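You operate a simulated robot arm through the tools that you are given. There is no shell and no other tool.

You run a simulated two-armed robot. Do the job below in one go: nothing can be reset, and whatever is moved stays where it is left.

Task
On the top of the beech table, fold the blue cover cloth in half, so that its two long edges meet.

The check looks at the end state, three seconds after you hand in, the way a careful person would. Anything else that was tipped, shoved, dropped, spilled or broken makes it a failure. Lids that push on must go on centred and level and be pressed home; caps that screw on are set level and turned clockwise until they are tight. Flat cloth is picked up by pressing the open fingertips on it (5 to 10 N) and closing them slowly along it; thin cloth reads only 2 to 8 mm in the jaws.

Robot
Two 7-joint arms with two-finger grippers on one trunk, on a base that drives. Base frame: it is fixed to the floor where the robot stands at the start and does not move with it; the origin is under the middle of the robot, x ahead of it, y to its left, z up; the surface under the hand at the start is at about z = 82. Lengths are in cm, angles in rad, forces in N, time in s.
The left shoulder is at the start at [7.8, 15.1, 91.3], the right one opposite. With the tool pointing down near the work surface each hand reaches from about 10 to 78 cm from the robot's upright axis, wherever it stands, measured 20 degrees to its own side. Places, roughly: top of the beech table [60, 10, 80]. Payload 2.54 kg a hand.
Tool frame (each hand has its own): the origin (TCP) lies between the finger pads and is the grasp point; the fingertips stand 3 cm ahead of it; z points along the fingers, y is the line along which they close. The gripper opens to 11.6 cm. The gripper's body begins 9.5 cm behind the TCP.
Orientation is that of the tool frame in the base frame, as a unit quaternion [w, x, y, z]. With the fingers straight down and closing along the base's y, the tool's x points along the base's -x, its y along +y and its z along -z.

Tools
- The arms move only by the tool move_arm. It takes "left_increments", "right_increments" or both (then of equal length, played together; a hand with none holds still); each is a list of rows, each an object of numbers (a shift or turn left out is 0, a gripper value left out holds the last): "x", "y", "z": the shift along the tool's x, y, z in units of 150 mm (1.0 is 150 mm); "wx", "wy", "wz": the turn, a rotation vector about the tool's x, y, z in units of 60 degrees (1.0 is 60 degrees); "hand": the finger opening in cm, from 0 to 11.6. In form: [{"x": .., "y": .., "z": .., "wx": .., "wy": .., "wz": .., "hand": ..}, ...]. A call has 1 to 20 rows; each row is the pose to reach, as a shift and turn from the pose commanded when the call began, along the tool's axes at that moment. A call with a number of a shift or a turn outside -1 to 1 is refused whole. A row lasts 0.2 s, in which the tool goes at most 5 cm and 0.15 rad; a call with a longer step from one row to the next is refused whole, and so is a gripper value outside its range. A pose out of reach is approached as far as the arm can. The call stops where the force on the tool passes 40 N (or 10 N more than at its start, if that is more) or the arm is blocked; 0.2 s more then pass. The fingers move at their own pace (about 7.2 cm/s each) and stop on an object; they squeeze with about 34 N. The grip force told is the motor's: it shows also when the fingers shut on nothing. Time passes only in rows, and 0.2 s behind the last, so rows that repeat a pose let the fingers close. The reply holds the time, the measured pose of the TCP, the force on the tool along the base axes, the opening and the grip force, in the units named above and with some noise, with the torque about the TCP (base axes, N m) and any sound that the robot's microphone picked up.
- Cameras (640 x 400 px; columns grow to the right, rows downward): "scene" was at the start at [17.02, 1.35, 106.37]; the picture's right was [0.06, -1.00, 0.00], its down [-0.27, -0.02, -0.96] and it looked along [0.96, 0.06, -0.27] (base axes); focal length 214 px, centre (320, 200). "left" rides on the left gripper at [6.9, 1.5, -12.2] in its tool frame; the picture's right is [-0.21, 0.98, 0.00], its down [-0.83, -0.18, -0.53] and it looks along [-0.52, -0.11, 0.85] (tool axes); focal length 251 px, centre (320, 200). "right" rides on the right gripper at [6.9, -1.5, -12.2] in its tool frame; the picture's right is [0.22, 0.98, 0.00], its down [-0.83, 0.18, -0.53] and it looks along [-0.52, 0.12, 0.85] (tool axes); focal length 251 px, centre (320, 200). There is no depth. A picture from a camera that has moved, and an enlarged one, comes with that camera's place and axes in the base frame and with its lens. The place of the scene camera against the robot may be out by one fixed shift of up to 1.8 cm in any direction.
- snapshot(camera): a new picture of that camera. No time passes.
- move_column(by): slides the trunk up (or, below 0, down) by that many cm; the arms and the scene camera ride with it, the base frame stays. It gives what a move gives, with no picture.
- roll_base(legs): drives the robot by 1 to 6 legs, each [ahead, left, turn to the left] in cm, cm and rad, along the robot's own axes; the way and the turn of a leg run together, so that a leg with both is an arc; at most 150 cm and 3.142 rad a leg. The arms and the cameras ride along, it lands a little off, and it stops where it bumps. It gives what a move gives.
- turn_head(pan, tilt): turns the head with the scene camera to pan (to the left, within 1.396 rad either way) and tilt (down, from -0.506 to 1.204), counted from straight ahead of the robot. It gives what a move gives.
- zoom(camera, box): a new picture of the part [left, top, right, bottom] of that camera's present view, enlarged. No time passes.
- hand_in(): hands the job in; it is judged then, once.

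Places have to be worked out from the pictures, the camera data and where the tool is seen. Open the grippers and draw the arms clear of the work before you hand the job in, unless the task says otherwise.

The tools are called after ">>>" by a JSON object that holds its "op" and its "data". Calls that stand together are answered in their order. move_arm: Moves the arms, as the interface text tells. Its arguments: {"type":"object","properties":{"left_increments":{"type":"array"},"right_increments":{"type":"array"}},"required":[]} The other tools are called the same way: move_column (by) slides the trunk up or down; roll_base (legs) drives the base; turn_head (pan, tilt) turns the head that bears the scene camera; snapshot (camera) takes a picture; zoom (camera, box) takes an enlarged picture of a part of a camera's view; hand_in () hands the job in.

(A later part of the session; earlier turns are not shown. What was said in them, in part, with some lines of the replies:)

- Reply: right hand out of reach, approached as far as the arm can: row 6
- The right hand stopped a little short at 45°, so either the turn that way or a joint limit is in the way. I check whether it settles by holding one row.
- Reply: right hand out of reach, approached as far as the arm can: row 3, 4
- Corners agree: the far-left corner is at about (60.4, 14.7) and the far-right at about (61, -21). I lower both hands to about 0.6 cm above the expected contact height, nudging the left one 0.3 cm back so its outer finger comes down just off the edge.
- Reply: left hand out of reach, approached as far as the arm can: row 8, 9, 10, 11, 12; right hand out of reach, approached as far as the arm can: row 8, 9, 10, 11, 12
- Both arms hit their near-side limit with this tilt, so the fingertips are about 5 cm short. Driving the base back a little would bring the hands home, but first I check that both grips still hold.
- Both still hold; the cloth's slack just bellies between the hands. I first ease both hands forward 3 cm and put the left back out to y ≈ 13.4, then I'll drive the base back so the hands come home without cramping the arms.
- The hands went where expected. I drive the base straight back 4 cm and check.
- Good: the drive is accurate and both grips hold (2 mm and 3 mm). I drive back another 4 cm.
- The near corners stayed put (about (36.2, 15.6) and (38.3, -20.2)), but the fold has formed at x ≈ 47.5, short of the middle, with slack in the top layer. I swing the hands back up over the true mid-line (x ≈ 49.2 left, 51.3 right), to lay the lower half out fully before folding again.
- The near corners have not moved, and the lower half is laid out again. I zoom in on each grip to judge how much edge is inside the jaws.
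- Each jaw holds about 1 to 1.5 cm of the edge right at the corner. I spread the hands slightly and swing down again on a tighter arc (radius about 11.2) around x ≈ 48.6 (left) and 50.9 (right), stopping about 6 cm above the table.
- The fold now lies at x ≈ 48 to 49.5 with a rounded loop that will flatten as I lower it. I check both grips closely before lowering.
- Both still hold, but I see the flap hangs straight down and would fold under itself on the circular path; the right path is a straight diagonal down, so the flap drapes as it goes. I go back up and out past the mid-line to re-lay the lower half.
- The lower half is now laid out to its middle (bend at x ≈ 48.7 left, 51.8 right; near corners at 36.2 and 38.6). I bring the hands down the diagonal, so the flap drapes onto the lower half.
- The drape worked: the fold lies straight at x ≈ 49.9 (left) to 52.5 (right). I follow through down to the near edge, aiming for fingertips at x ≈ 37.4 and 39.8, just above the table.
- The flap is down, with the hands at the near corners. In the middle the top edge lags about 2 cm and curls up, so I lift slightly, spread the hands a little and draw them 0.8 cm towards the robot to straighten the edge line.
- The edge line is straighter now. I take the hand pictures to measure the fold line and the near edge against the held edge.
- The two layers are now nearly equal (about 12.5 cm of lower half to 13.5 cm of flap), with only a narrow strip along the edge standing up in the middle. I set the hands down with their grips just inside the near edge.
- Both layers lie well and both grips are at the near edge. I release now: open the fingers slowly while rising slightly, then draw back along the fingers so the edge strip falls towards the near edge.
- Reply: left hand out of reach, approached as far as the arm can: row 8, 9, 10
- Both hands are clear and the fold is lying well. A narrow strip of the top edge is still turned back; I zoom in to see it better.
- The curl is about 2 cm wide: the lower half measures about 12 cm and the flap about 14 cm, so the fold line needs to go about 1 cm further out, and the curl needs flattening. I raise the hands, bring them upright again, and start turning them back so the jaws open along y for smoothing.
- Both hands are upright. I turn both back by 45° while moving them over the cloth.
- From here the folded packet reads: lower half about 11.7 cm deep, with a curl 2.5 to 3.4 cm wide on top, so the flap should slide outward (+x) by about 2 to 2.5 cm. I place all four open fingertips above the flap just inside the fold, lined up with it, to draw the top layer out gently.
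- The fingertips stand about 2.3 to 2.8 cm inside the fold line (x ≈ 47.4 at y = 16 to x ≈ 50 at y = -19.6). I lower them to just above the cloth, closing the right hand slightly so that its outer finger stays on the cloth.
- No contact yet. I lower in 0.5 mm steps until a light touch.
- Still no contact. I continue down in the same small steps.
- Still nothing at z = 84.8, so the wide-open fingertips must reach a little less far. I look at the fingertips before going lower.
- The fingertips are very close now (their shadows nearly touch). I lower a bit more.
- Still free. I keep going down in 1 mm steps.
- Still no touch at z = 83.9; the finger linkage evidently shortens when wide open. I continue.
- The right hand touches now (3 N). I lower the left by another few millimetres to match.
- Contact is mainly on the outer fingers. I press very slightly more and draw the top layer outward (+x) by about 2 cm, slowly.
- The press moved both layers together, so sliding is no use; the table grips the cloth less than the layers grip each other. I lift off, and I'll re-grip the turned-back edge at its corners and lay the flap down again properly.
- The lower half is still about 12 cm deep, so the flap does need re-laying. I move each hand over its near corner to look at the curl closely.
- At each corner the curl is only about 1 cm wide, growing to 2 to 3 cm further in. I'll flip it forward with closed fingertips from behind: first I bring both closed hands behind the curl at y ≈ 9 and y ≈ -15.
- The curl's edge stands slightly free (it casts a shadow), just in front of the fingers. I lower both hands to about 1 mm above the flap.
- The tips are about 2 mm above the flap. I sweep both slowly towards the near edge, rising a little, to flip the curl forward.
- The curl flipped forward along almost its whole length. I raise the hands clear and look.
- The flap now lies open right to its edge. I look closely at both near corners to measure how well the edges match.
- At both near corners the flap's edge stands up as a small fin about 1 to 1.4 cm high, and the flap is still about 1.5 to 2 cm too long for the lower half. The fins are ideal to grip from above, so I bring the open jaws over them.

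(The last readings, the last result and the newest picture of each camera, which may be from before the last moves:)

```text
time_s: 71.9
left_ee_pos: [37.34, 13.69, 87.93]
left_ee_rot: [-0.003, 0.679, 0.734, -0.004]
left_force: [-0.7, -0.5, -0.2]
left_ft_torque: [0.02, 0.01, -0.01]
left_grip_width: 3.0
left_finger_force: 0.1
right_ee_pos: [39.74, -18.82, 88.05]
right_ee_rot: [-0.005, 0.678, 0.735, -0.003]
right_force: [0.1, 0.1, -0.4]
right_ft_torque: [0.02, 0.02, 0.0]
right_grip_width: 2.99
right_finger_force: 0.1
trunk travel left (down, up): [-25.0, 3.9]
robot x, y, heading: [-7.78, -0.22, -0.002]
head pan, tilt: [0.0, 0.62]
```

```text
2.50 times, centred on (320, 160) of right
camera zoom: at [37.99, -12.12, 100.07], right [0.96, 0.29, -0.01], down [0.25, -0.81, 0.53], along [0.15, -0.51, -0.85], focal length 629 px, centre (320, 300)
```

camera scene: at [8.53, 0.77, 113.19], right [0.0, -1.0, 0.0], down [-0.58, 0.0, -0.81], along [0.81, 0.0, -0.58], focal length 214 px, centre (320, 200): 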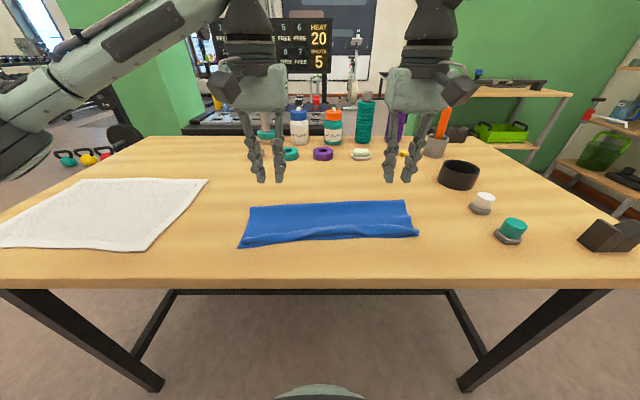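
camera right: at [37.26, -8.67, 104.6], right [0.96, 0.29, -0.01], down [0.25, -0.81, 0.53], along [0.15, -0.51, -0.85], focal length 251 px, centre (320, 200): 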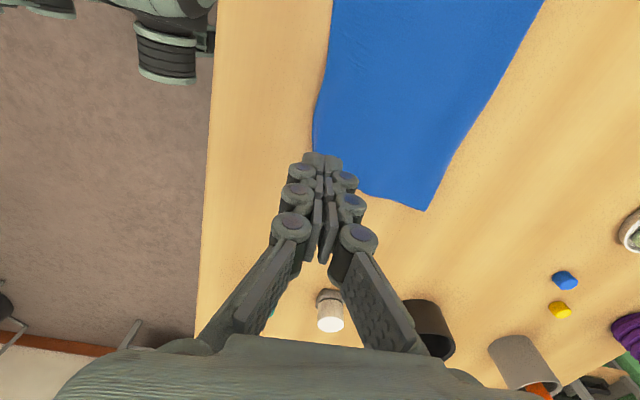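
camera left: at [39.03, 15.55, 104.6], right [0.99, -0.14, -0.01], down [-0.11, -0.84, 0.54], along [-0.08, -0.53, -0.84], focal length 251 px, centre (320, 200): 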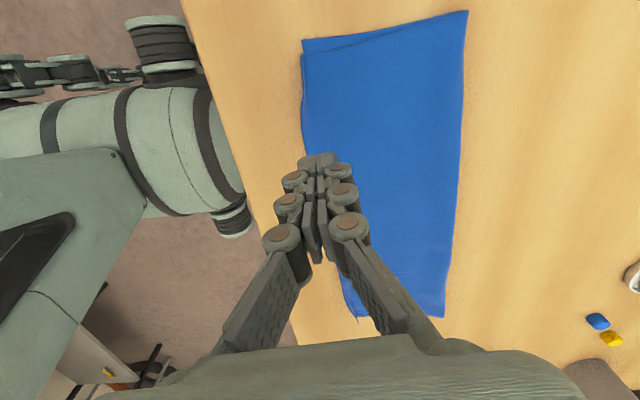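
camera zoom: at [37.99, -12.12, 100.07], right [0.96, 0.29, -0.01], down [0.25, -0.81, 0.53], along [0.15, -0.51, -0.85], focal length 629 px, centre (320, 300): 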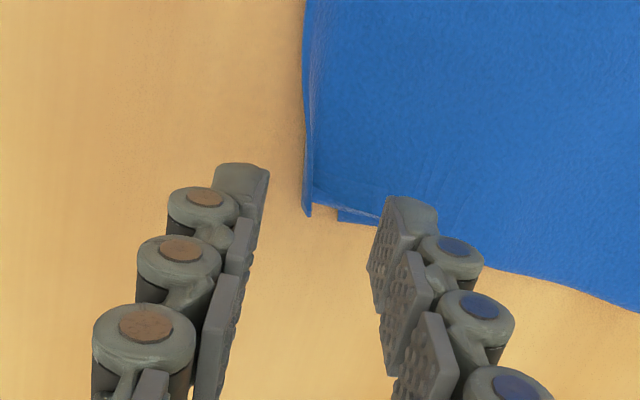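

Both fins stand between the open jaws. I lower the tips to just above the lower layer and check for contact.

>>> {"op": "move_arm", "data": {"left_increments": [{"z": 0.06}, {"z": 0.12}, {"z": 0.15}, {"z": 0.169}, {"z": 0.169}], "right_increments": [{"z": 0.06}, {"z": 0.12}, {"z": 0.155}, {"z": 0.177}, {"z": 0.177}]}}

>>> {"op": "zoom", "data": {"camera": "left", "box": [220, 80, 420, 240]}}

>>> {"op": "zoom", "data": {"camera": "right", "box": [220, 80, 420, 240]}}

```text
time_s: 73.1
left_ee_pos: [37.28, 13.64, 85.4]
left_ee_rot: [-0.003, 0.678, 0.735, -0.004]
left_force: [-0.6, -0.1, -0.3]
left_ft_torque: [0.03, 0.04, 0.01]
left_grip_width: 2.99
left_finger_force: 0.1
right_ee_pos: [39.74, -18.86, 85.27]
right_ee_rot: [-0.005, 0.678, 0.735, -0.003]
right_force: [-0.4, 0.2, 0.3]
right_ft_torque: [0.01, -0.02, 0.01]
right_grip_width: 3.0
right_finger_force: 0.0
trunk travel left (down, up): [-25.0, 3.9]
robot x, y, heading: [-7.81, 0.33, 0.002]
head pan, tilt: [0.0, 0.62]
```

```text
2.50 times, centred on (320, 160) of left
camera zoom: at [38.47, 20.74, 97.62], right [0.99, -0.14, -0.01], down [-0.11, -0.84, 0.54], along [-0.08, -0.53, -0.84], focal length 629 px, centre (320, 300)
```

zoom: 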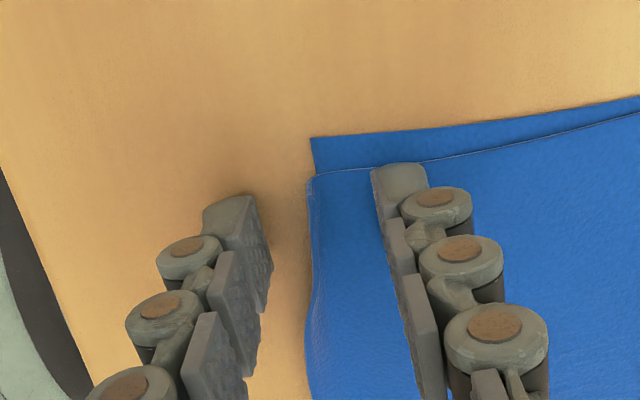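

```text
2.50 times, centred on (320, 160) of right
camera zoom: at [37.97, -12.15, 97.47], right [0.96, 0.29, -0.01], down [0.25, -0.81, 0.53], along [0.15, -0.51, -0.85], focal length 629 px, centre (320, 300)
```

zoom: 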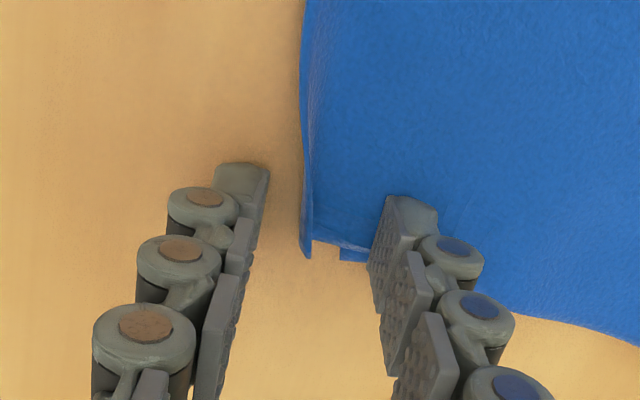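

No contact, and each fin is centred between the jaws. I close slowly.

>>> {"op": "move_arm", "data": {"left_increments": [{"z": 0.004, "hand": 2.6}, {"z": 0.006, "hand": 2.2}, {"z": 0.006, "hand": 1.8}, {"z": 0.006, "hand": 1.4}, {"z": 0.006, "hand": 1.0}, {"z": 0.006, "hand": 0.6}, {"z": 0.006, "hand": 0.2}, {"z": 0.006, "hand": 0}, {"z": 0.006, "hand": 0}, {"z": 0.006, "hand": 0}], "right_increments": [{"hand": 2.6}, {"hand": 2.2}, {"hand": 1.8}, {"hand": 1.4}, {"hand": 1.0}, {"hand": 0.6}, {"hand": 0.2}, {"hand": 0}, {"hand": 0}, {"hand": 0}]}}

>>> {"op": "zoom", "data": {"camera": "left", "box": [220, 80, 420, 240]}}

>>> {"op": "zoom", "data": {"camera": "right", "box": [220, 80, 420, 240]}}

```text
time_s: 75.3
left_ee_pos: [37.33, 13.71, 85.34]
left_ee_rot: [-0.004, 0.678, 0.735, -0.004]
left_force: [0.7, -0.7, 0.4]
left_ft_torque: [0.02, 0.02, -0.01]
left_grip_width: 0.33
left_finger_force: 30.3
right_ee_pos: [39.72, -18.81, 85.31]
right_ee_rot: [-0.005, 0.678, 0.735, -0.003]
right_force: [0.7, -0.6, 0.8]
right_ft_torque: [0.02, 0.01, -0.01]
right_grip_width: 0.37
right_finger_force: 30.7
trunk travel left (down, up): [-25.0, 3.9]
robot x, y, heading: [-8.16, 0.03, 0.004]
head pan, tilt: [0.0, 0.62]
```

```text
2.50 times, centred on (320, 160) of left
camera zoom: at [38.46, 20.74, 97.53], right [0.99, -0.14, -0.01], down [-0.11, -0.84, 0.54], along [-0.08, -0.53, -0.84], focal length 629 px, centre (320, 300)
```

zoom: 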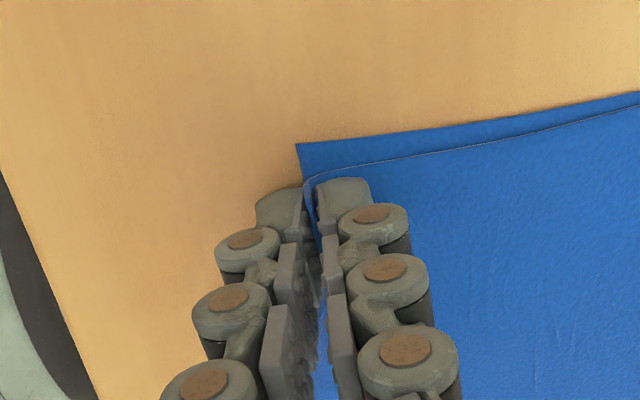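

```text
2.50 times, centred on (320, 160) of right
camera zoom: at [37.97, -12.14, 97.48], right [0.96, 0.29, -0.01], down [0.25, -0.81, 0.53], along [0.15, -0.51, -0.85], focal length 629 px, centre (320, 300)
```

zoom: 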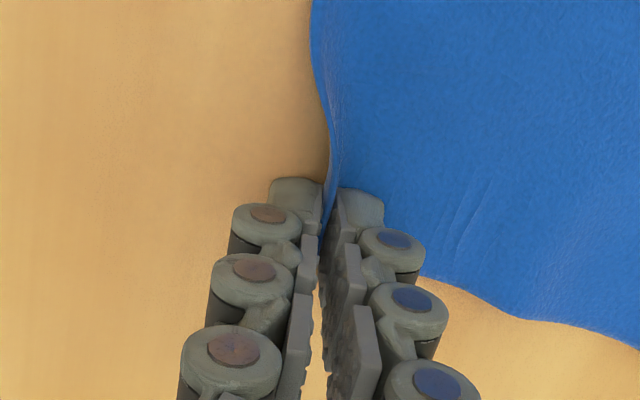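

Both jaws hold the flap's edge (3.3 and 3.7 mm). I lift it along the diagonal, up and away from the near edge, to unfold the flap to vertical.

>>> {"op": "move_arm", "data": {"left_increments": [{"y": 0.033, "z": -0.04}, {"y": 0.067, "z": -0.08}, {"y": 0.117, "z": -0.133}, {"y": 0.167, "z": -0.187}, {"y": 0.233, "z": -0.253}, {"y": 0.3, "z": -0.32}, {"y": 0.367, "z": -0.387}, {"y": 0.433, "z": -0.453}, {"y": 0.5, "z": -0.513}, {"y": 0.567, "z": -0.573}, {"y": 0.633, "z": -0.62}, {"y": 0.7, "z": -0.667}, {"y": 0.767, "z": -0.7}, {"y": 0.833, "z": -0.727}, {"y": 0.9, "z": -0.74}, {"y": 0.967, "z": -0.747}, {"y": 0.967, "z": -0.747}], "right_increments": [{"y": 0.033, "z": -0.04}, {"y": 0.067, "z": -0.08}, {"y": 0.117, "z": -0.133}, {"y": 0.167, "z": -0.187}, {"y": 0.233, "z": -0.253}, {"y": 0.3, "z": -0.32}, {"y": 0.367, "z": -0.387}, {"y": 0.433, "z": -0.453}, {"y": 0.5, "z": -0.513}, {"y": 0.567, "z": -0.573}, {"y": 0.633, "z": -0.62}, {"y": 0.7, "z": -0.667}, {"y": 0.767, "z": -0.7}, {"y": 0.833, "z": -0.727}, {"y": 0.9, "z": -0.74}, {"y": 0.967, "z": -0.747}, {"y": 0.967, "z": -0.747}]}}

>>> {"op": "snapshot", "data": {"camera": "left"}}

>>> {"op": "snapshot", "data": {"camera": "right"}}

>>> {"op": "snapshot", "data": {"camera": "scene"}}

```text
time_s: 78.9
left_ee_pos: [51.85, 14.82, 96.39]
left_ee_rot: [-0.004, 0.679, 0.734, -0.004]
left_force: [0.1, -0.2, 1.6]
left_ft_torque: [-0.01, -0.01, 0.0]
left_grip_width: 0.46
left_finger_force: 29.9
right_ee_pos: [53.74, -18.26, 96.23]
right_ee_rot: [-0.005, 0.678, 0.735, -0.002]
right_force: [0.0, -0.2, -2.2]
right_ft_torque: [0.0, -0.01, -0.01]
right_grip_width: 0.34
right_finger_force: 31.5
right hand out of reach, approached as far as the arm can: row 16, 17
trunk travel left (down, up): [-25.0, 3.9]
robot x, y, heading: [-7.85, 0.14, -0.002]
head pan, tilt: [0.0, 0.62]
```

```text
taken
camera left: at [53.04, 21.87, 108.62], right [0.99, -0.14, -0.01], down [-0.11, -0.84, 0.54], along [-0.08, -0.53, -0.84], focal length 251 px, centre (320, 200)
```

left: 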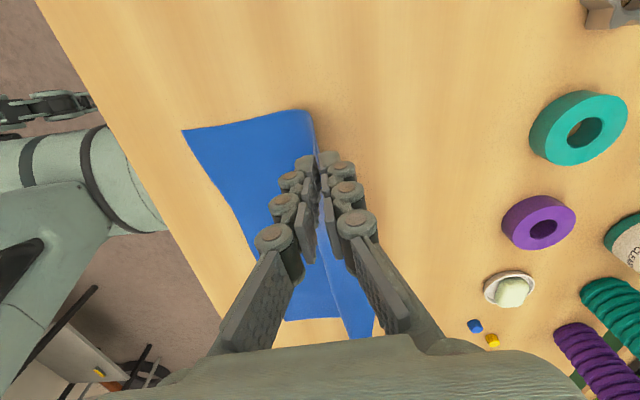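

```text
taken
camera right: at [51.89, -11.49, 108.42], right [0.96, 0.29, -0.01], down [0.25, -0.81, 0.53], along [0.15, -0.51, -0.85], focal length 251 px, centre (320, 200)
```

right: 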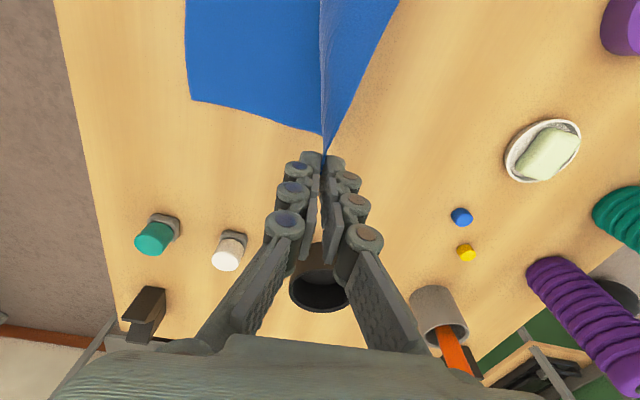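

```text
taken
camera scene: at [8.52, 0.77, 113.19], right [0.0, -1.0, 0.0], down [-0.58, 0.0, -0.81], along [0.81, 0.0, -0.58], focal length 214 px, centre (320, 200)
```

scene: 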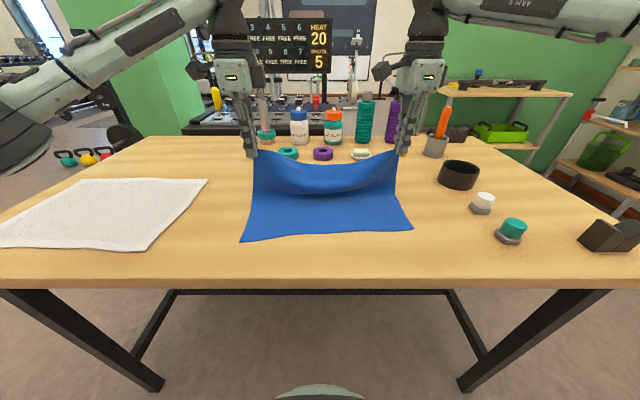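

The lower half is now laid out to about 13 cm on both sides (bends at x ≈ 50.5 and ≈ 53.6, near corners at 37.3 and 40.7), just what I want. I bring the flap down the diagonal again, tilting the fingers to 28° and stopping about 2.4 cm above the table.

>>> {"op": "move_arm", "data": {"left_increments": [{"y": -0.052, "z": 0.014, "wx": -0.025, "x": 0.01}, {"y": -0.104, "z": 0.027, "wx": -0.05, "x": 0.02}, {"y": -0.18, "z": 0.068, "wx": -0.092, "x": 0.02}, {"y": -0.255, "z": 0.109, "wx": -0.133, "x": 0.02}, {"y": -0.332, "z": 0.171, "wx": -0.183, "x": 0.02}, {"y": -0.409, "z": 0.233, "wx": -0.233, "x": 0.02}, {"y": -0.486, "z": 0.299, "wx": -0.283, "x": 0.02}, {"y": -0.562, "z": 0.365, "wx": -0.333, "x": 0.02}, {"y": -0.637, "z": 0.432, "wx": -0.375, "x": 0.02}, {"y": -0.711, "z": 0.499, "wx": -0.417, "x": 0.02}, {"y": -0.776, "z": 0.551, "wx": -0.442, "x": 0.02}, {"y": -0.841, "z": 0.603, "wx": -0.467, "x": 0.02}, {"y": -0.841, "z": 0.603, "wx": -0.467, "x": 0.02}], "right_increments": [{"y": -0.03, "z": 0.016, "wx": -0.025, "x": -0.01}, {"y": -0.061, "z": 0.033, "wx": -0.05, "x": -0.02}, {"y": -0.116, "z": 0.064, "wx": -0.092, "x": -0.02}, {"y": -0.171, "z": 0.095, "wx": -0.133, "x": -0.02}, {"y": -0.242, "z": 0.157, "wx": -0.183, "x": -0.02}, {"y": -0.312, "z": 0.219, "wx": -0.233, "x": -0.02}, {"y": -0.389, "z": 0.286, "wx": -0.283, "x": -0.02}, {"y": -0.465, "z": 0.352, "wx": -0.333, "x": -0.02}, {"y": -0.54, "z": 0.419, "wx": -0.375, "x": -0.02}, {"y": -0.615, "z": 0.485, "wx": -0.417, "x": -0.02}, {"y": -0.68, "z": 0.538, "wx": -0.442, "x": -0.02}, {"y": -0.744, "z": 0.59, "wx": -0.467, "x": -0.02}, {"y": -0.744, "z": 0.59, "wx": -0.467, "x": -0.02}]}}

>>> {"op": "snapshot", "data": {"camera": "left"}}

>>> {"op": "snapshot", "data": {"camera": "right"}}

>>> {"op": "zoom", "data": {"camera": "scene", "box": [220, 160, 440, 270]}}

```text
time_s: 81.7
left_ee_pos: [39.23, 14.05, 87.43]
left_ee_rot: [0.161, 0.659, 0.714, 0.174]
left_force: [0.7, -0.3, -1.6]
left_ft_torque: [0.0, -0.03, 0.02]
left_grip_width: 0.1
left_finger_force: 29.5
right_ee_pos: [42.66, -19.49, 87.63]
right_ee_rot: [0.16, 0.659, 0.714, 0.175]
right_force: [0.2, 0.2, -1.1]
right_ft_torque: [-0.03, -0.03, -0.05]
right_grip_width: 0.32
right_finger_force: 36.3
trunk travel left (down, up): [-25.0, 3.9]
robot x, y, heading: [-8.16, -0.03, 0.003]
head pan, tilt: [0.0, 0.62]
```

```text
taken
camera left: at [34.45, 20.66, 99.0], right [0.88, -0.14, 0.45], down [-0.34, -0.86, 0.39], along [0.33, -0.5, -0.8], focal length 251 px, centre (320, 200)
```

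left: 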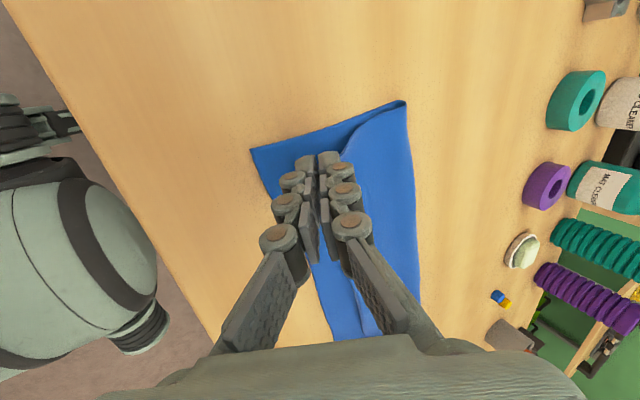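

```text
taken
camera right: at [35.19, -13.12, 97.57], right [0.85, 0.28, 0.45], down [-0.02, -0.83, 0.55], along [0.53, -0.48, -0.7], focal length 251 px, centre (320, 200)
```

right: 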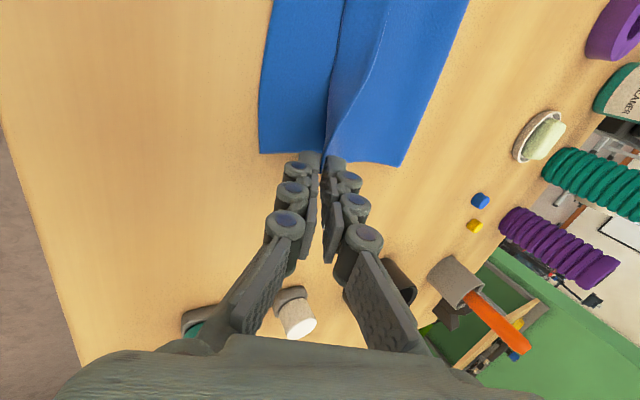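

```text
2.91 times, centred on (330, 215) of scene
camera zoom: at [8.53, 0.77, 113.19], right [0.0, -1.0, 0.0], down [-0.58, 0.0, -0.81], along [0.81, 0.0, -0.58], focal length 624 px, centre (291, 156)
```

zoom: 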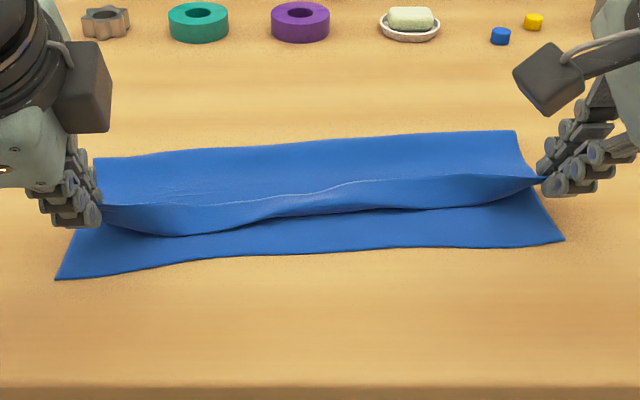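

The fold now lies at 13.2 cm (left) and 13.6 cm (right) from the near edge, which is right. I follow through to the near edge, stopping the grips about 1 cm inside it so as not to pull the fold back.

>>> {"op": "move_arm", "data": {"left_increments": [{"y": -0.037, "z": 0.01}, {"y": -0.073, "z": 0.021}, {"y": -0.11, "z": 0.031}, {"y": -0.145, "z": 0.032}, {"y": -0.179, "z": 0.032}, {"y": -0.179, "z": 0.032}], "right_increments": [{"y": -0.034, "z": 0.009}, {"y": -0.068, "z": 0.018}, {"y": -0.103, "z": 0.027}, {"y": -0.145, "z": 0.035}, {"y": -0.187, "z": 0.043}, {"y": -0.187, "z": 0.043}]}}

>>> {"op": "snapshot", "data": {"camera": "left"}}

>>> {"op": "snapshot", "data": {"camera": "right"}}

>>> {"op": "zoom", "data": {"camera": "scene", "box": [220, 160, 440, 270]}}

```text
time_s: 83.1
left_ee_pos: [37.09, 14.01, 85.72]
left_ee_rot: [0.161, 0.658, 0.714, 0.174]
left_force: [-0.8, -0.7, 0.8]
left_ft_torque: [0.0, 0.02, 0.05]
left_grip_width: 0.21
left_finger_force: 30.1
right_ee_pos: [40.34, -19.59, 85.72]
right_ee_rot: [0.16, 0.659, 0.714, 0.175]
right_force: [0.0, 0.4, 2.4]
right_ft_torque: [-0.03, 0.0, 0.01]
right_grip_width: 0.1
right_finger_force: 33.8
trunk travel left (down, up): [-25.0, 3.9]
robot x, y, heading: [-8.15, -0.21, 0.002]
head pan, tilt: [0.0, 0.62]
```

```text
taken
camera left: at [32.28, 20.55, 97.35], right [0.88, -0.14, 0.45], down [-0.34, -0.86, 0.39], along [0.33, -0.5, -0.8], focal length 251 px, centre (320, 200)
```

left: 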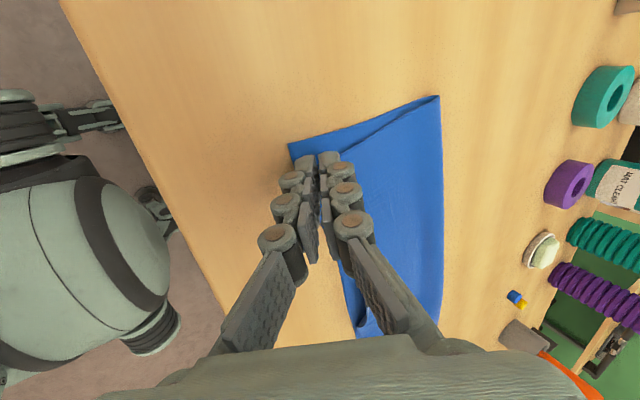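

```text
taken
camera right: at [32.99, -13.25, 95.69], right [0.85, 0.28, 0.45], down [-0.02, -0.83, 0.55], along [0.53, -0.48, -0.7], focal length 251 px, centre (320, 200)
```

right: 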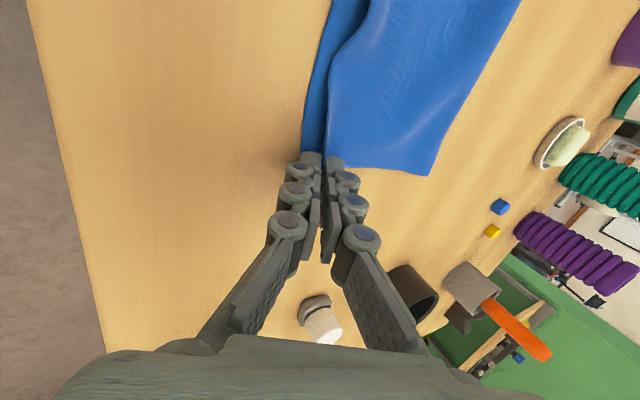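

```text
2.91 times, centred on (330, 215) of scene
camera zoom: at [8.53, 0.77, 113.19], right [0.0, -1.0, 0.0], down [-0.58, 0.0, -0.81], along [0.81, 0.0, -0.58], focal length 624 px, centre (291, 156)
```

zoom: 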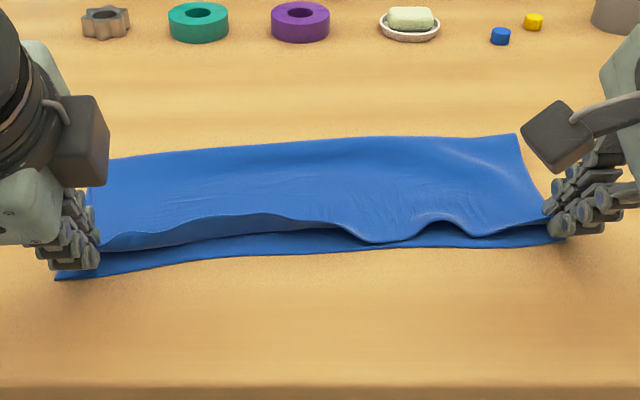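

The bottom layer measures 13.0 cm (left) and 13.6 cm (right), an almost exact half. I release slowly and draw back along the fingers.

>>> {"op": "move_arm", "data": {"left_increments": [{"z": -0.012, "hand": 0.6}, {"z": -0.022, "hand": 1.0}, {"z": -0.03, "hand": 1.4}, {"z": -0.04, "hand": 1.8}, {"z": -0.065, "hand": 2.0}, {"z": -0.1, "hand": 2.0}, {"z": -0.15, "hand": 2.0}, {"z": -0.2, "hand": 2.0}, {"z": -0.2, "hand": 2.0}], "right_increments": [{"z": -0.012, "hand": 0.6}, {"z": -0.022, "hand": 1.0}, {"z": -0.03, "hand": 1.4}, {"z": -0.04, "hand": 1.8}, {"z": -0.065, "hand": 2.0}, {"z": -0.1, "hand": 2.0}, {"z": -0.15, "hand": 2.0}, {"z": -0.2, "hand": 2.0}, {"z": -0.2, "hand": 2.0}]}}

>>> {"op": "snapshot", "data": {"camera": "left"}}

>>> {"op": "snapshot", "data": {"camera": "right"}}

>>> {"op": "zoom", "data": {"camera": "scene", "box": [220, 160, 440, 270]}}

```text
time_s: 85.1
left_ee_pos: [35.63, 13.86, 88.45]
left_ee_rot: [0.16, 0.66, 0.714, 0.173]
left_force: [0.0, 0.2, -0.1]
left_ft_torque: [-0.01, 0.01, 0.03]
left_grip_width: 1.98
left_finger_force: 0.1
right_ee_pos: [38.96, -19.65, 88.22]
right_ee_rot: [0.159, 0.66, 0.713, 0.175]
right_force: [-0.4, -0.5, -1.3]
right_ft_torque: [0.01, -0.01, 0.01]
right_grip_width: 2.0
right_finger_force: 0.0
trunk travel left (down, up): [-25.0, 3.9]
robot x, y, heading: [-8.08, -0.03, -0.003]
head pan, tilt: [0.0, 0.62]
```

```text
taken
camera left: at [30.89, 20.42, 100.04], right [0.88, -0.15, 0.45], down [-0.34, -0.86, 0.39], along [0.33, -0.5, -0.8], focal length 251 px, centre (320, 200)
```

left: 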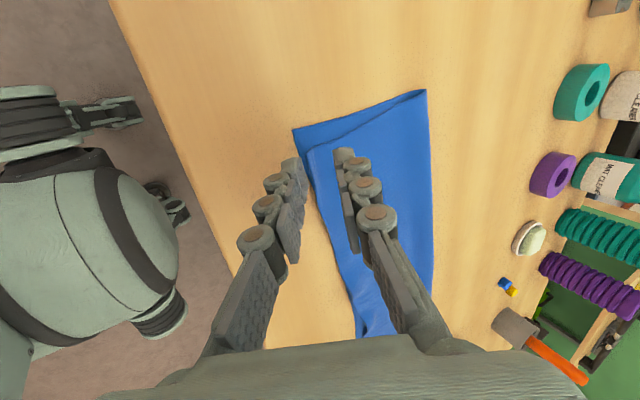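

```text
taken
camera right: at [31.6, -13.37, 98.32], right [0.85, 0.28, 0.45], down [-0.02, -0.83, 0.55], along [0.53, -0.48, -0.7], focal length 251 px, centre (320, 200)
```

right: 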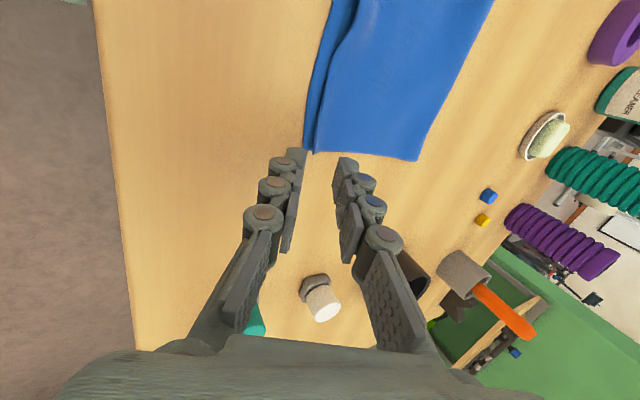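

```text
2.91 times, centred on (330, 215) of scene
camera zoom: at [8.53, 0.77, 113.19], right [0.0, -1.0, 0.0], down [-0.58, 0.0, -0.81], along [0.81, 0.0, -0.58], focal length 624 px, centre (291, 156)
```

zoom: 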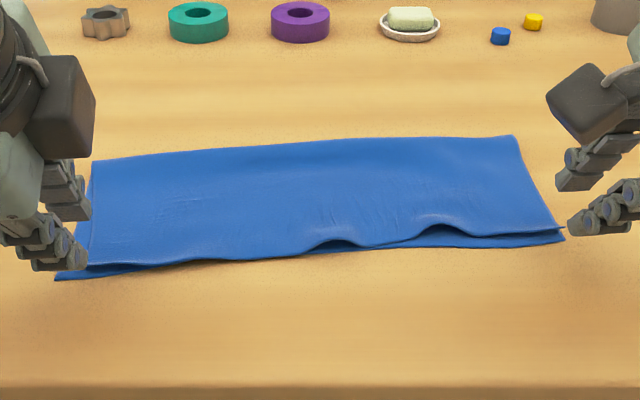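

The edge has dropped into place along the whole length with no curl. I lift both hands clear and inspect.

>>> {"op": "move_arm", "data": {"left_increments": [{"z": -0.06}, {"y": 0.03, "z": -0.14}, {"y": 0.08, "z": -0.22}, {"y": 0.13, "z": -0.3}, {"y": 0.13, "z": -0.3}], "right_increments": [{"z": -0.06}, {"y": 0.03, "z": -0.14}, {"y": 0.08, "z": -0.22}, {"y": 0.13, "z": -0.3}, {"y": 0.13, "z": -0.3}]}}

>>> {"op": "snapshot", "data": {"camera": "left"}}

>>> {"op": "snapshot", "data": {"camera": "right"}}

>>> {"op": "zoom", "data": {"camera": "scene", "box": [225, 200, 345, 270]}}

>>> {"op": "zoom", "data": {"camera": "scene", "box": [320, 190, 440, 260]}}

```text
time_s: 86.3
left_ee_pos: [35.36, 13.99, 93.35]
left_ee_rot: [0.16, 0.659, 0.714, 0.174]
left_force: [-0.1, 0.2, 0.0]
left_ft_torque: [-0.05, 0.02, -0.01]
left_grip_width: 1.99
left_finger_force: 0.1
right_ee_pos: [38.6, -19.67, 93.31]
right_ee_rot: [0.16, 0.658, 0.714, 0.176]
right_force: [0.0, 0.2, 0.7]
right_ft_torque: [0.01, 0.01, 0.0]
right_grip_width: 2.0
right_finger_force: 0.0
trunk travel left (down, up): [-25.0, 3.9]
robot x, y, heading: [-7.78, 0.05, -0.001]
head pan, tilt: [0.0, 0.62]
```

```text
taken
camera left: at [30.57, 20.43, 104.92], right [0.88, -0.14, 0.45], down [-0.34, -0.86, 0.39], along [0.33, -0.5, -0.8], focal length 251 px, centre (320, 200)
```

left: 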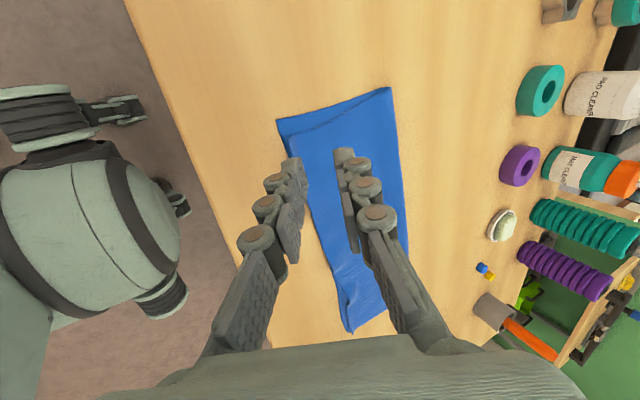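

```text
taken
camera right: at [31.26, -13.38, 103.26], right [0.85, 0.28, 0.45], down [-0.02, -0.83, 0.55], along [0.53, -0.48, -0.7], focal length 251 px, centre (320, 200)
```

right: 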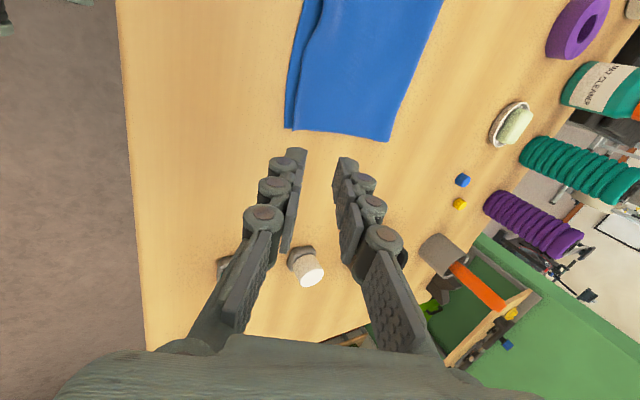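

```text
5.33 times, centred on (285, 235) of scene
camera zoom: at [8.53, 0.77, 113.19], right [0.0, -1.0, 0.0], down [-0.58, 0.0, -0.81], along [0.81, 0.0, -0.58], focal length 1144 px, centre (507, 13)
```

zoom: 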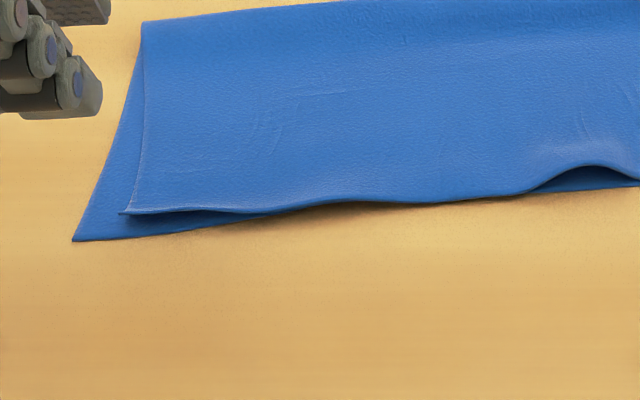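

```text
5.33 times, centred on (380, 225) of scene
camera zoom: at [8.53, 0.77, 113.19], right [0.0, -1.0, 0.0], down [-0.58, 0.0, -0.81], along [0.81, 0.0, -0.58], focal length 1144 px, centre (0, 67)
```

zoom: 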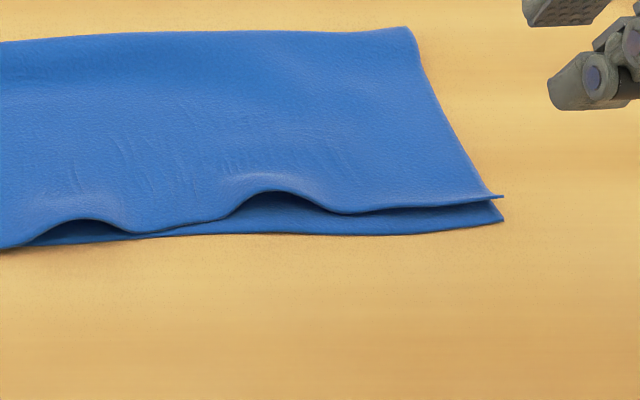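

The fold looks good: the edges run together, with two small ripples and the top-left corner a little inside the lower one. I zoom in with the hand camera to measure the left corner.

>>> {"op": "zoom", "data": {"camera": "left", "box": [250, 70, 430, 190]}}

>>> {"op": "zoom", "data": {"camera": "right", "box": [260, 0, 460, 160]}}

```text
3.33 times, centred on (340, 130) of left
camera zoom: at [30.57, 20.43, 104.92], right [0.88, -0.14, 0.45], down [-0.34, -0.86, 0.39], along [0.33, -0.5, -0.8], focal length 838 px, centre (253, 433)
```

zoom: 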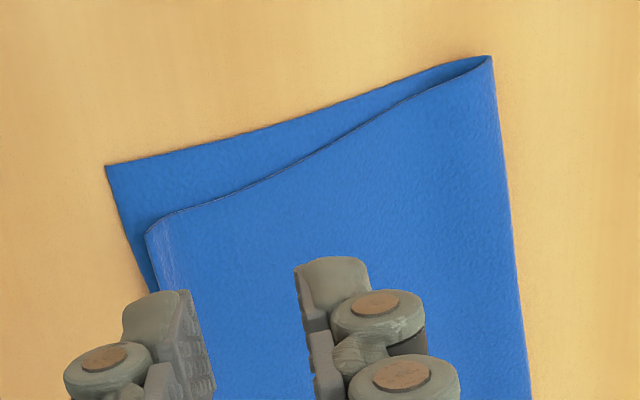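

```text
2.50 times, centred on (360, 80) of right
camera zoom: at [31.26, -13.38, 103.26], right [0.85, 0.28, 0.45], down [-0.02, -0.83, 0.55], along [0.53, -0.48, -0.7], focal length 629 px, centre (220, 500)
```

zoom: 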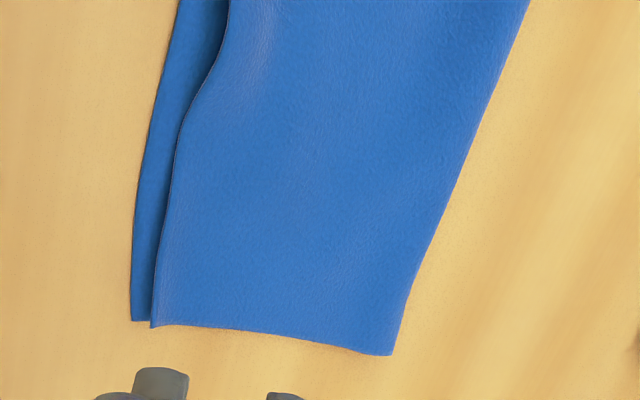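

The long edges lie within about 0.5 cm at both ends, and up to 1.4 cm apart at one ripple; only the top-left corner sits 1.8 cm short along the edge. I try to smooth that out: the right hand will hold the right part down while the left hand eases the top-left corner outward. First I bring both hands upright and closed over those spots.

>>> {"op": "move_arm", "data": {"left_increments": [{"x": -0.026, "y": 0.019, "z": 0.07, "wx": 0.093, "hand": 0}, {"x": -0.053, "y": 0.038, "z": 0.141, "wx": 0.187}, {"x": -0.08, "y": 0.058, "z": 0.212, "wx": 0.28}, {"x": -0.106, "y": 0.077, "z": 0.282, "wx": 0.374}, {"x": -0.133, "y": 0.096, "z": 0.353, "wx": 0.467}, {"x": -0.133, "y": 0.096, "z": 0.353, "wx": 0.467}], "right_increments": [{"x": 0.083, "y": 0.043, "z": 0.088, "wx": 0.093, "hand": 0}, {"x": 0.166, "y": 0.085, "z": 0.175, "wx": 0.187}, {"x": 0.249, "y": 0.128, "z": 0.263, "wx": 0.28}, {"x": 0.332, "y": 0.17, "z": 0.35, "wx": 0.374}, {"x": 0.415, "y": 0.213, "z": 0.438, "wx": 0.467}, {"x": 0.415, "y": 0.213, "z": 0.438, "wx": 0.467}]}}

```text
time_s: 87.7
left_ee_pos: [39.15, 12.14, 89.34]
left_ee_rot: [-0.004, 0.679, 0.735, -0.004]
left_force: [0.0, 0.2, -0.2]
left_ft_torque: [-0.03, 0.02, -0.01]
left_grip_width: 0.0
left_finger_force: 28.7
right_ee_pos: [44.11, -12.91, 88.9]
right_ee_rot: [-0.006, 0.678, 0.735, -0.003]
right_force: [-0.2, -0.1, -0.6]
right_ft_torque: [0.0, 0.0, -0.01]
right_grip_width: 0.0
right_finger_force: 28.6
trunk travel left (down, up): [-25.0, 3.9]
robot x, y, heading: [-7.73, -0.01, 0.003]
head pan, tilt: [0.0, 0.62]
```

Now I lower both to just above the cloth, then touch down gently.

>>> {"op": "move_arm", "data": {"left_increments": [{"z": 0.08}, {"z": 0.16}, {"z": 0.22}, {"z": 0.247}, {"z": 0.254}, {"z": 0.26}], "right_increments": [{"z": 0.07}, {"z": 0.14}, {"z": 0.195}, {"z": 0.22}, {"z": 0.23}, {"z": 0.24}]}}

```text
time_s: 89.1
left_ee_pos: [39.22, 12.1, 85.45]
left_ee_rot: [-0.004, 0.679, 0.734, -0.003]
left_force: [0.3, -0.5, 0.2]
left_ft_torque: [0.02, 0.01, 0.01]
left_grip_width: 0.01
left_finger_force: 28.3
right_ee_pos: [43.98, -12.86, 85.19]
right_ee_rot: [-0.004, 0.679, 0.734, -0.002]
right_force: [0.3, -0.9, -0.4]
right_ft_torque: [-0.01, -0.04, 0.0]
right_grip_width: 0.0
right_finger_force: 28.5
trunk travel left (down, up): [-25.0, 3.9]
robot x, y, heading: [-7.81, -0.06, 0.0]
head pan, tilt: [0.0, 0.62]
```

Not touching yet. I go down in half-millimetre steps.

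>>> {"op": "move_arm", "data": {"left_increments": [{"z": 0.005}, {"z": 0.01}, {"z": 0.015}, {"z": 0.019}, {"z": 0.019}], "right_increments": [{"z": 0.004}, {"z": 0.008}, {"z": 0.012}, {"z": 0.016}, {"z": 0.016}]}}

```text
time_s: 90.3
left_ee_pos: [39.12, 12.07, 85.17]
left_ee_rot: [-0.003, 0.679, 0.734, -0.003]
left_force: [0.0, -0.6, -0.2]
left_ft_torque: [0.01, 0.0, 0.0]
left_grip_width: 0.0
left_finger_force: 28.1
right_ee_pos: [43.94, -13.09, 84.95]
right_ee_rot: [-0.005, 0.678, 0.735, -0.003]
right_force: [0.2, -0.3, 0.4]
right_ft_torque: [0.03, 0.0, 0.01]
right_grip_width: 0.01
right_finger_force: 28.6
trunk travel left (down, up): [-25.0, 3.9]
robot x, y, heading: [-8.26, 0.08, 0.002]
head pan, tilt: [0.0, 0.62]
```

Still free; I continue down slowly.

>>> {"op": "move_arm", "data": {"left_increments": [{"z": 0.006}, {"z": 0.012}, {"z": 0.018}, {"z": 0.024}, {"z": 0.024}], "right_increments": [{"z": 0.005}, {"z": 0.01}, {"z": 0.015}, {"z": 0.018}, {"z": 0.018}]}}

```text
time_s: 91.5
left_ee_pos: [39.13, 12.14, 84.93]
left_ee_rot: [-0.002, 0.679, 0.734, -0.003]
left_force: [2.9, 0.7, 11.8]
left_ft_torque: [-0.01, -0.01, 0.02]
left_grip_width: 0.0
left_finger_force: 28.8
right_ee_pos: [43.95, -12.89, 84.84]
right_ee_rot: [-0.004, 0.678, 0.735, -0.001]
right_force: [1.8, 1.2, 10.4]
right_ft_torque: [0.0, 0.0, -0.05]
right_grip_width: 0.0
right_finger_force: 29.1
trunk travel left (down, up): [-25.0, 3.9]
robot x, y, heading: [-7.98, 0.33, -0.001]
head pan, tilt: [0.0, 0.62]
```

Both are down at about 10 to 12 N. I ease the left to a lighter pressure and draw it 1.6 cm outward (+y), while the right hand holds.

>>> {"op": "move_arm", "data": {"left_increments": [{"z": -0.004}, {"z": -0.004, "x": 0.013}, {"z": -0.004, "x": 0.027}, {"z": -0.004, "x": 0.04}, {"z": -0.004, "x": 0.053}, {"z": -0.004, "x": 0.067}, {"z": -0.004, "x": 0.08}, {"z": -0.004, "x": 0.093}, {"z": -0.004, "x": 0.107}, {"z": -0.004, "x": 0.107}]}}

>>> {"op": "zoom", "data": {"camera": "scene", "box": [220, 160, 440, 270]}}

>>> {"op": "zoom", "data": {"camera": "left", "box": [250, 40, 430, 190]}}

```text
time_s: 93.7
left_ee_pos: [38.97, 13.78, 85.01]
left_ee_rot: [-0.003, 0.679, 0.734, -0.004]
left_force: [0.4, -6.3, 8.1]
left_ft_torque: [-0.17, -0.01, 0.0]
left_grip_width: 0.0
left_finger_force: 28.3
right_ee_pos: [43.85, -13.0, 84.81]
right_ee_rot: [-0.004, 0.678, 0.735, -0.001]
right_force: [4.0, 3.0, 17.8]
right_ft_torque: [0.08, -0.09, -0.01]
right_grip_width: 0.0
right_finger_force: 28.5
trunk travel left (down, up): [-25.0, 3.9]
robot x, y, heading: [-8.0, 0.02, 0.0]
head pan, tilt: [0.0, 0.62]
```

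```text
2.91 times, centred on (330, 215) of scene
camera zoom: at [8.38, 0.77, 113.22], right [0.0, -1.0, 0.0], down [-0.58, 0.0, -0.82], along [0.82, 0.0, -0.58], focal length 624 px, centre (291, 156)
```

zoom: 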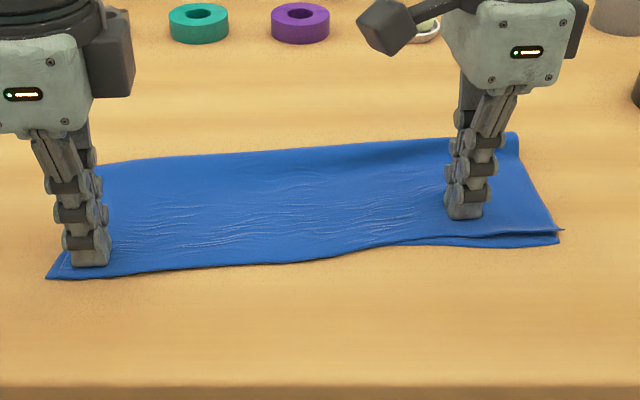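

```text
2.67 times, centred on (340, 115) of left
camera zoom: at [40.01, 20.8, 97.17], right [0.99, -0.14, -0.01], down [-0.11, -0.84, 0.54], along [-0.08, -0.53, -0.84], focal length 670 px, centre (267, 427)
```

zoom: 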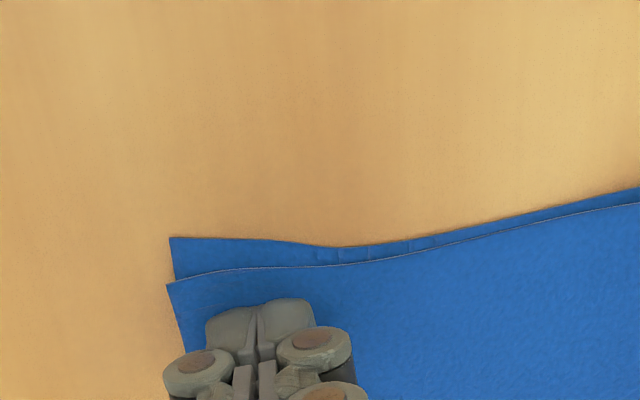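

That took out the ripples and brought the top-left corner to within about 0.9 cm of the lower one. I lift both hands gently off and look again.

>>> {"op": "move_arm", "data": {"left_increments": [{"z": -0.02}, {"z": -0.06}, {"z": -0.15}, {"z": -0.3}, {"z": -0.45}, {"z": -0.45}], "right_increments": [{"z": -0.02}, {"z": -0.06}, {"z": -0.15}, {"z": -0.3}, {"z": -0.45}, {"z": -0.45}]}}

>>> {"op": "zoom", "data": {"camera": "scene", "box": [220, 160, 440, 270]}}

>>> {"op": "snapshot", "data": {"camera": "left"}}

>>> {"op": "snapshot", "data": {"camera": "right"}}

```text
time_s: 95.1
left_ee_pos: [39.26, 13.73, 91.56]
left_ee_rot: [-0.004, 0.678, 0.735, -0.005]
left_force: [0.9, -0.6, 0.1]
left_ft_torque: [-0.02, -0.01, 0.0]
left_grip_width: 0.0
left_finger_force: 28.9
right_ee_pos: [43.95, -12.98, 91.4]
right_ee_rot: [-0.005, 0.678, 0.735, -0.003]
right_force: [-0.4, -0.7, 0.4]
right_ft_torque: [0.0, 0.03, 0.0]
right_grip_width: 0.0
right_finger_force: 28.7
trunk travel left (down, up): [-25.0, 3.9]
robot x, y, heading: [-7.89, -0.28, -0.0]
head pan, tilt: [0.0, 0.62]
```

```text
2.91 times, centred on (330, 215) of scene
camera zoom: at [8.54, 0.77, 113.19], right [0.0, -1.0, 0.0], down [-0.58, 0.0, -0.81], along [0.81, 0.0, -0.58], focal length 624 px, centre (291, 156)
```

zoom: 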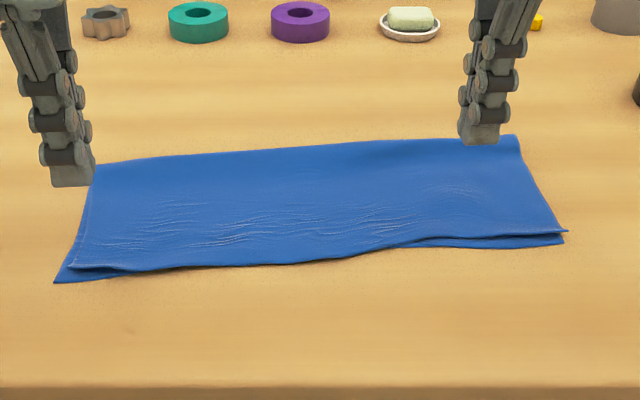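

```text
taken
camera left: at [40.36, 20.77, 103.8], right [0.99, -0.14, -0.01], down [-0.11, -0.84, 0.54], along [-0.08, -0.53, -0.84], focal length 251 px, centre (320, 200)
```

left: 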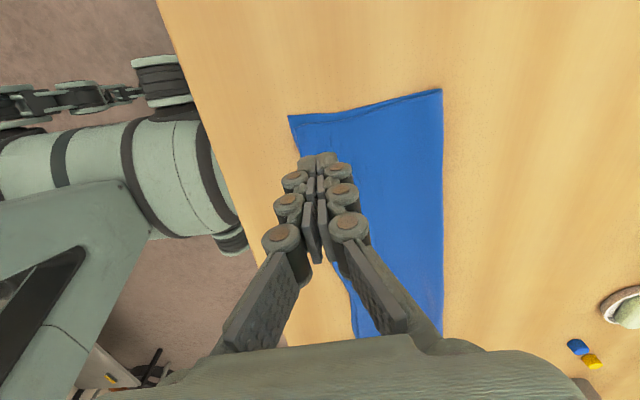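

```text
taken
camera right: at [42.17, -6.27, 103.6], right [0.96, 0.29, -0.01], down [0.25, -0.81, 0.53], along [0.15, -0.51, -0.85], focal length 251 px, centre (320, 200)
```

right: 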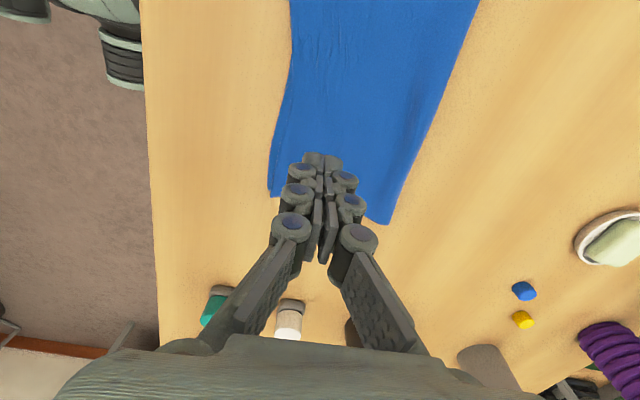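

The cloth is now neatly folded in half: the two long edges meet within about half a centimetre along their length, the packet is flat, and nothing else has been touched. I raise both hands well clear and open the grippers.

>>> {"op": "move_arm", "data": {"left_increments": [{"z": -0.15}, {"z": -0.3}, {"z": -0.45}, {"z": -0.6}, {"z": -0.75, "hand": 3}, {"z": -0.85, "hand": 6}, {"z": -0.95, "hand": 8}, {"z": -0.95, "hand": 8}], "right_increments": [{"z": -0.15}, {"z": -0.3}, {"z": -0.45}, {"z": -0.6}, {"z": -0.75, "hand": 3}, {"z": -0.85, "hand": 6}, {"z": -0.95, "hand": 8}, {"z": -0.95, "hand": 8}]}}

>>> {"op": "snapshot", "data": {"camera": "scene"}}

>>> {"op": "zoom", "data": {"camera": "scene", "box": [220, 160, 440, 270]}}

>>> {"op": "snapshot", "data": {"camera": "left"}}

>>> {"op": "snapshot", "data": {"camera": "right"}}

```text
time_s: 96.9
left_ee_pos: [39.3, 13.67, 105.95]
left_ee_rot: [-0.003, 0.679, 0.734, -0.003]
left_force: [0.1, 0.0, -0.7]
left_ft_torque: [0.03, 0.0, -0.01]
left_grip_width: 8.0
left_finger_force: 0.1
right_ee_pos: [44.03, -13.15, 105.76]
right_ee_rot: [-0.004, 0.679, 0.734, -0.001]
right_force: [0.2, 0.7, 0.0]
right_ft_torque: [0.03, 0.02, 0.02]
right_grip_width: 8.02
right_finger_force: 0.1
trunk travel left (down, up): [-25.0, 3.9]
robot x, y, heading: [-7.99, 0.02, 0.0]
head pan, tilt: [0.0, 0.62]
```

```text
taken
camera scene: at [8.51, 0.78, 113.19], right [0.0, -1.0, 0.0], down [-0.58, 0.0, -0.81], along [0.81, 0.0, -0.58], focal length 214 px, centre (320, 200)
```

scene: 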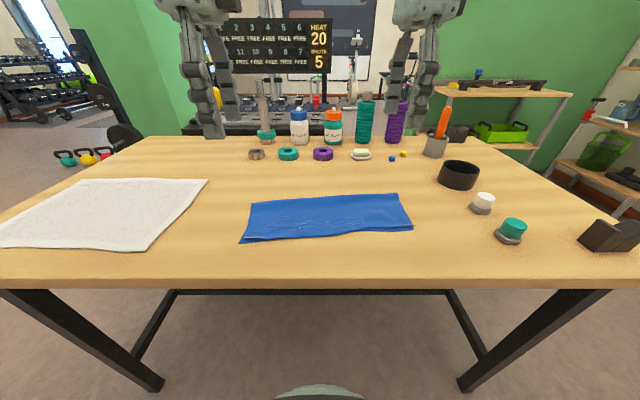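

```text
2.91 times, centred on (330, 215) of scene
camera zoom: at [8.51, 0.78, 113.19], right [0.0, -1.0, 0.0], down [-0.58, 0.0, -0.81], along [0.81, 0.0, -0.58], focal length 624 px, centre (291, 156)
```

zoom: 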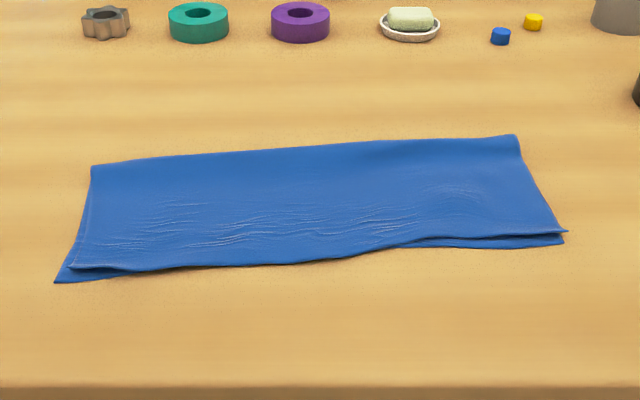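

```text
taken
camera left: at [40.44, 20.78, 118.07], right [0.99, -0.14, -0.01], down [-0.11, -0.84, 0.54], along [-0.08, -0.53, -0.84], focal length 251 px, centre (320, 200)
```

left: 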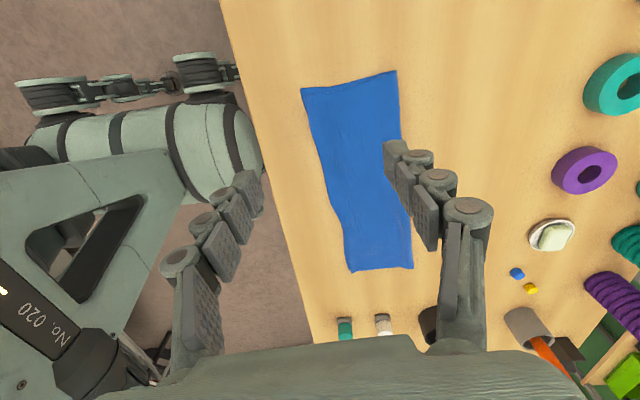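

```text
taken
camera right: at [42.34, -6.42, 117.86], right [0.96, 0.29, -0.01], down [0.25, -0.81, 0.53], along [0.15, -0.51, -0.85], focal length 251 px, centre (320, 200)
```

right: 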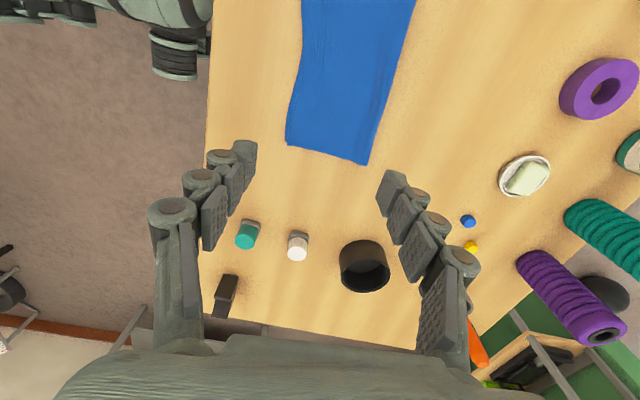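

The cloth lies folded in half, with its long edges together. The grippers are open and high above the table, and every other object is where it was. I hand the job in.

>>> {"op": "hand_in", "data": {}}

```text
The job is handed in.
```

I folded the blue cloth in half on the table and handed the job in. I haven't been told the check's result.

- **Edges:** the two long edges meet to within roughly 0.5–1 cm, as far as I can measure from the pictures. The top-left corner sits about 1 cm short of the one below it, along the edge.
- **Surface:** the cloth is flat, apart from a few fine tension creases on the top layer.
- **Position:** the cloth ended up a few centimetres further from the robot's side of the table than it started, turned by about 5°.
- **Other objects:** nothing else on the table was touched or moved. Both grippers are open and raised well clear of the table.

The first fold came out about 2 cm too long on the top layer. I lifted the flap, laid it again and smoothed it before handing in. I also drove the base back about 8 cm for reach and left it there.
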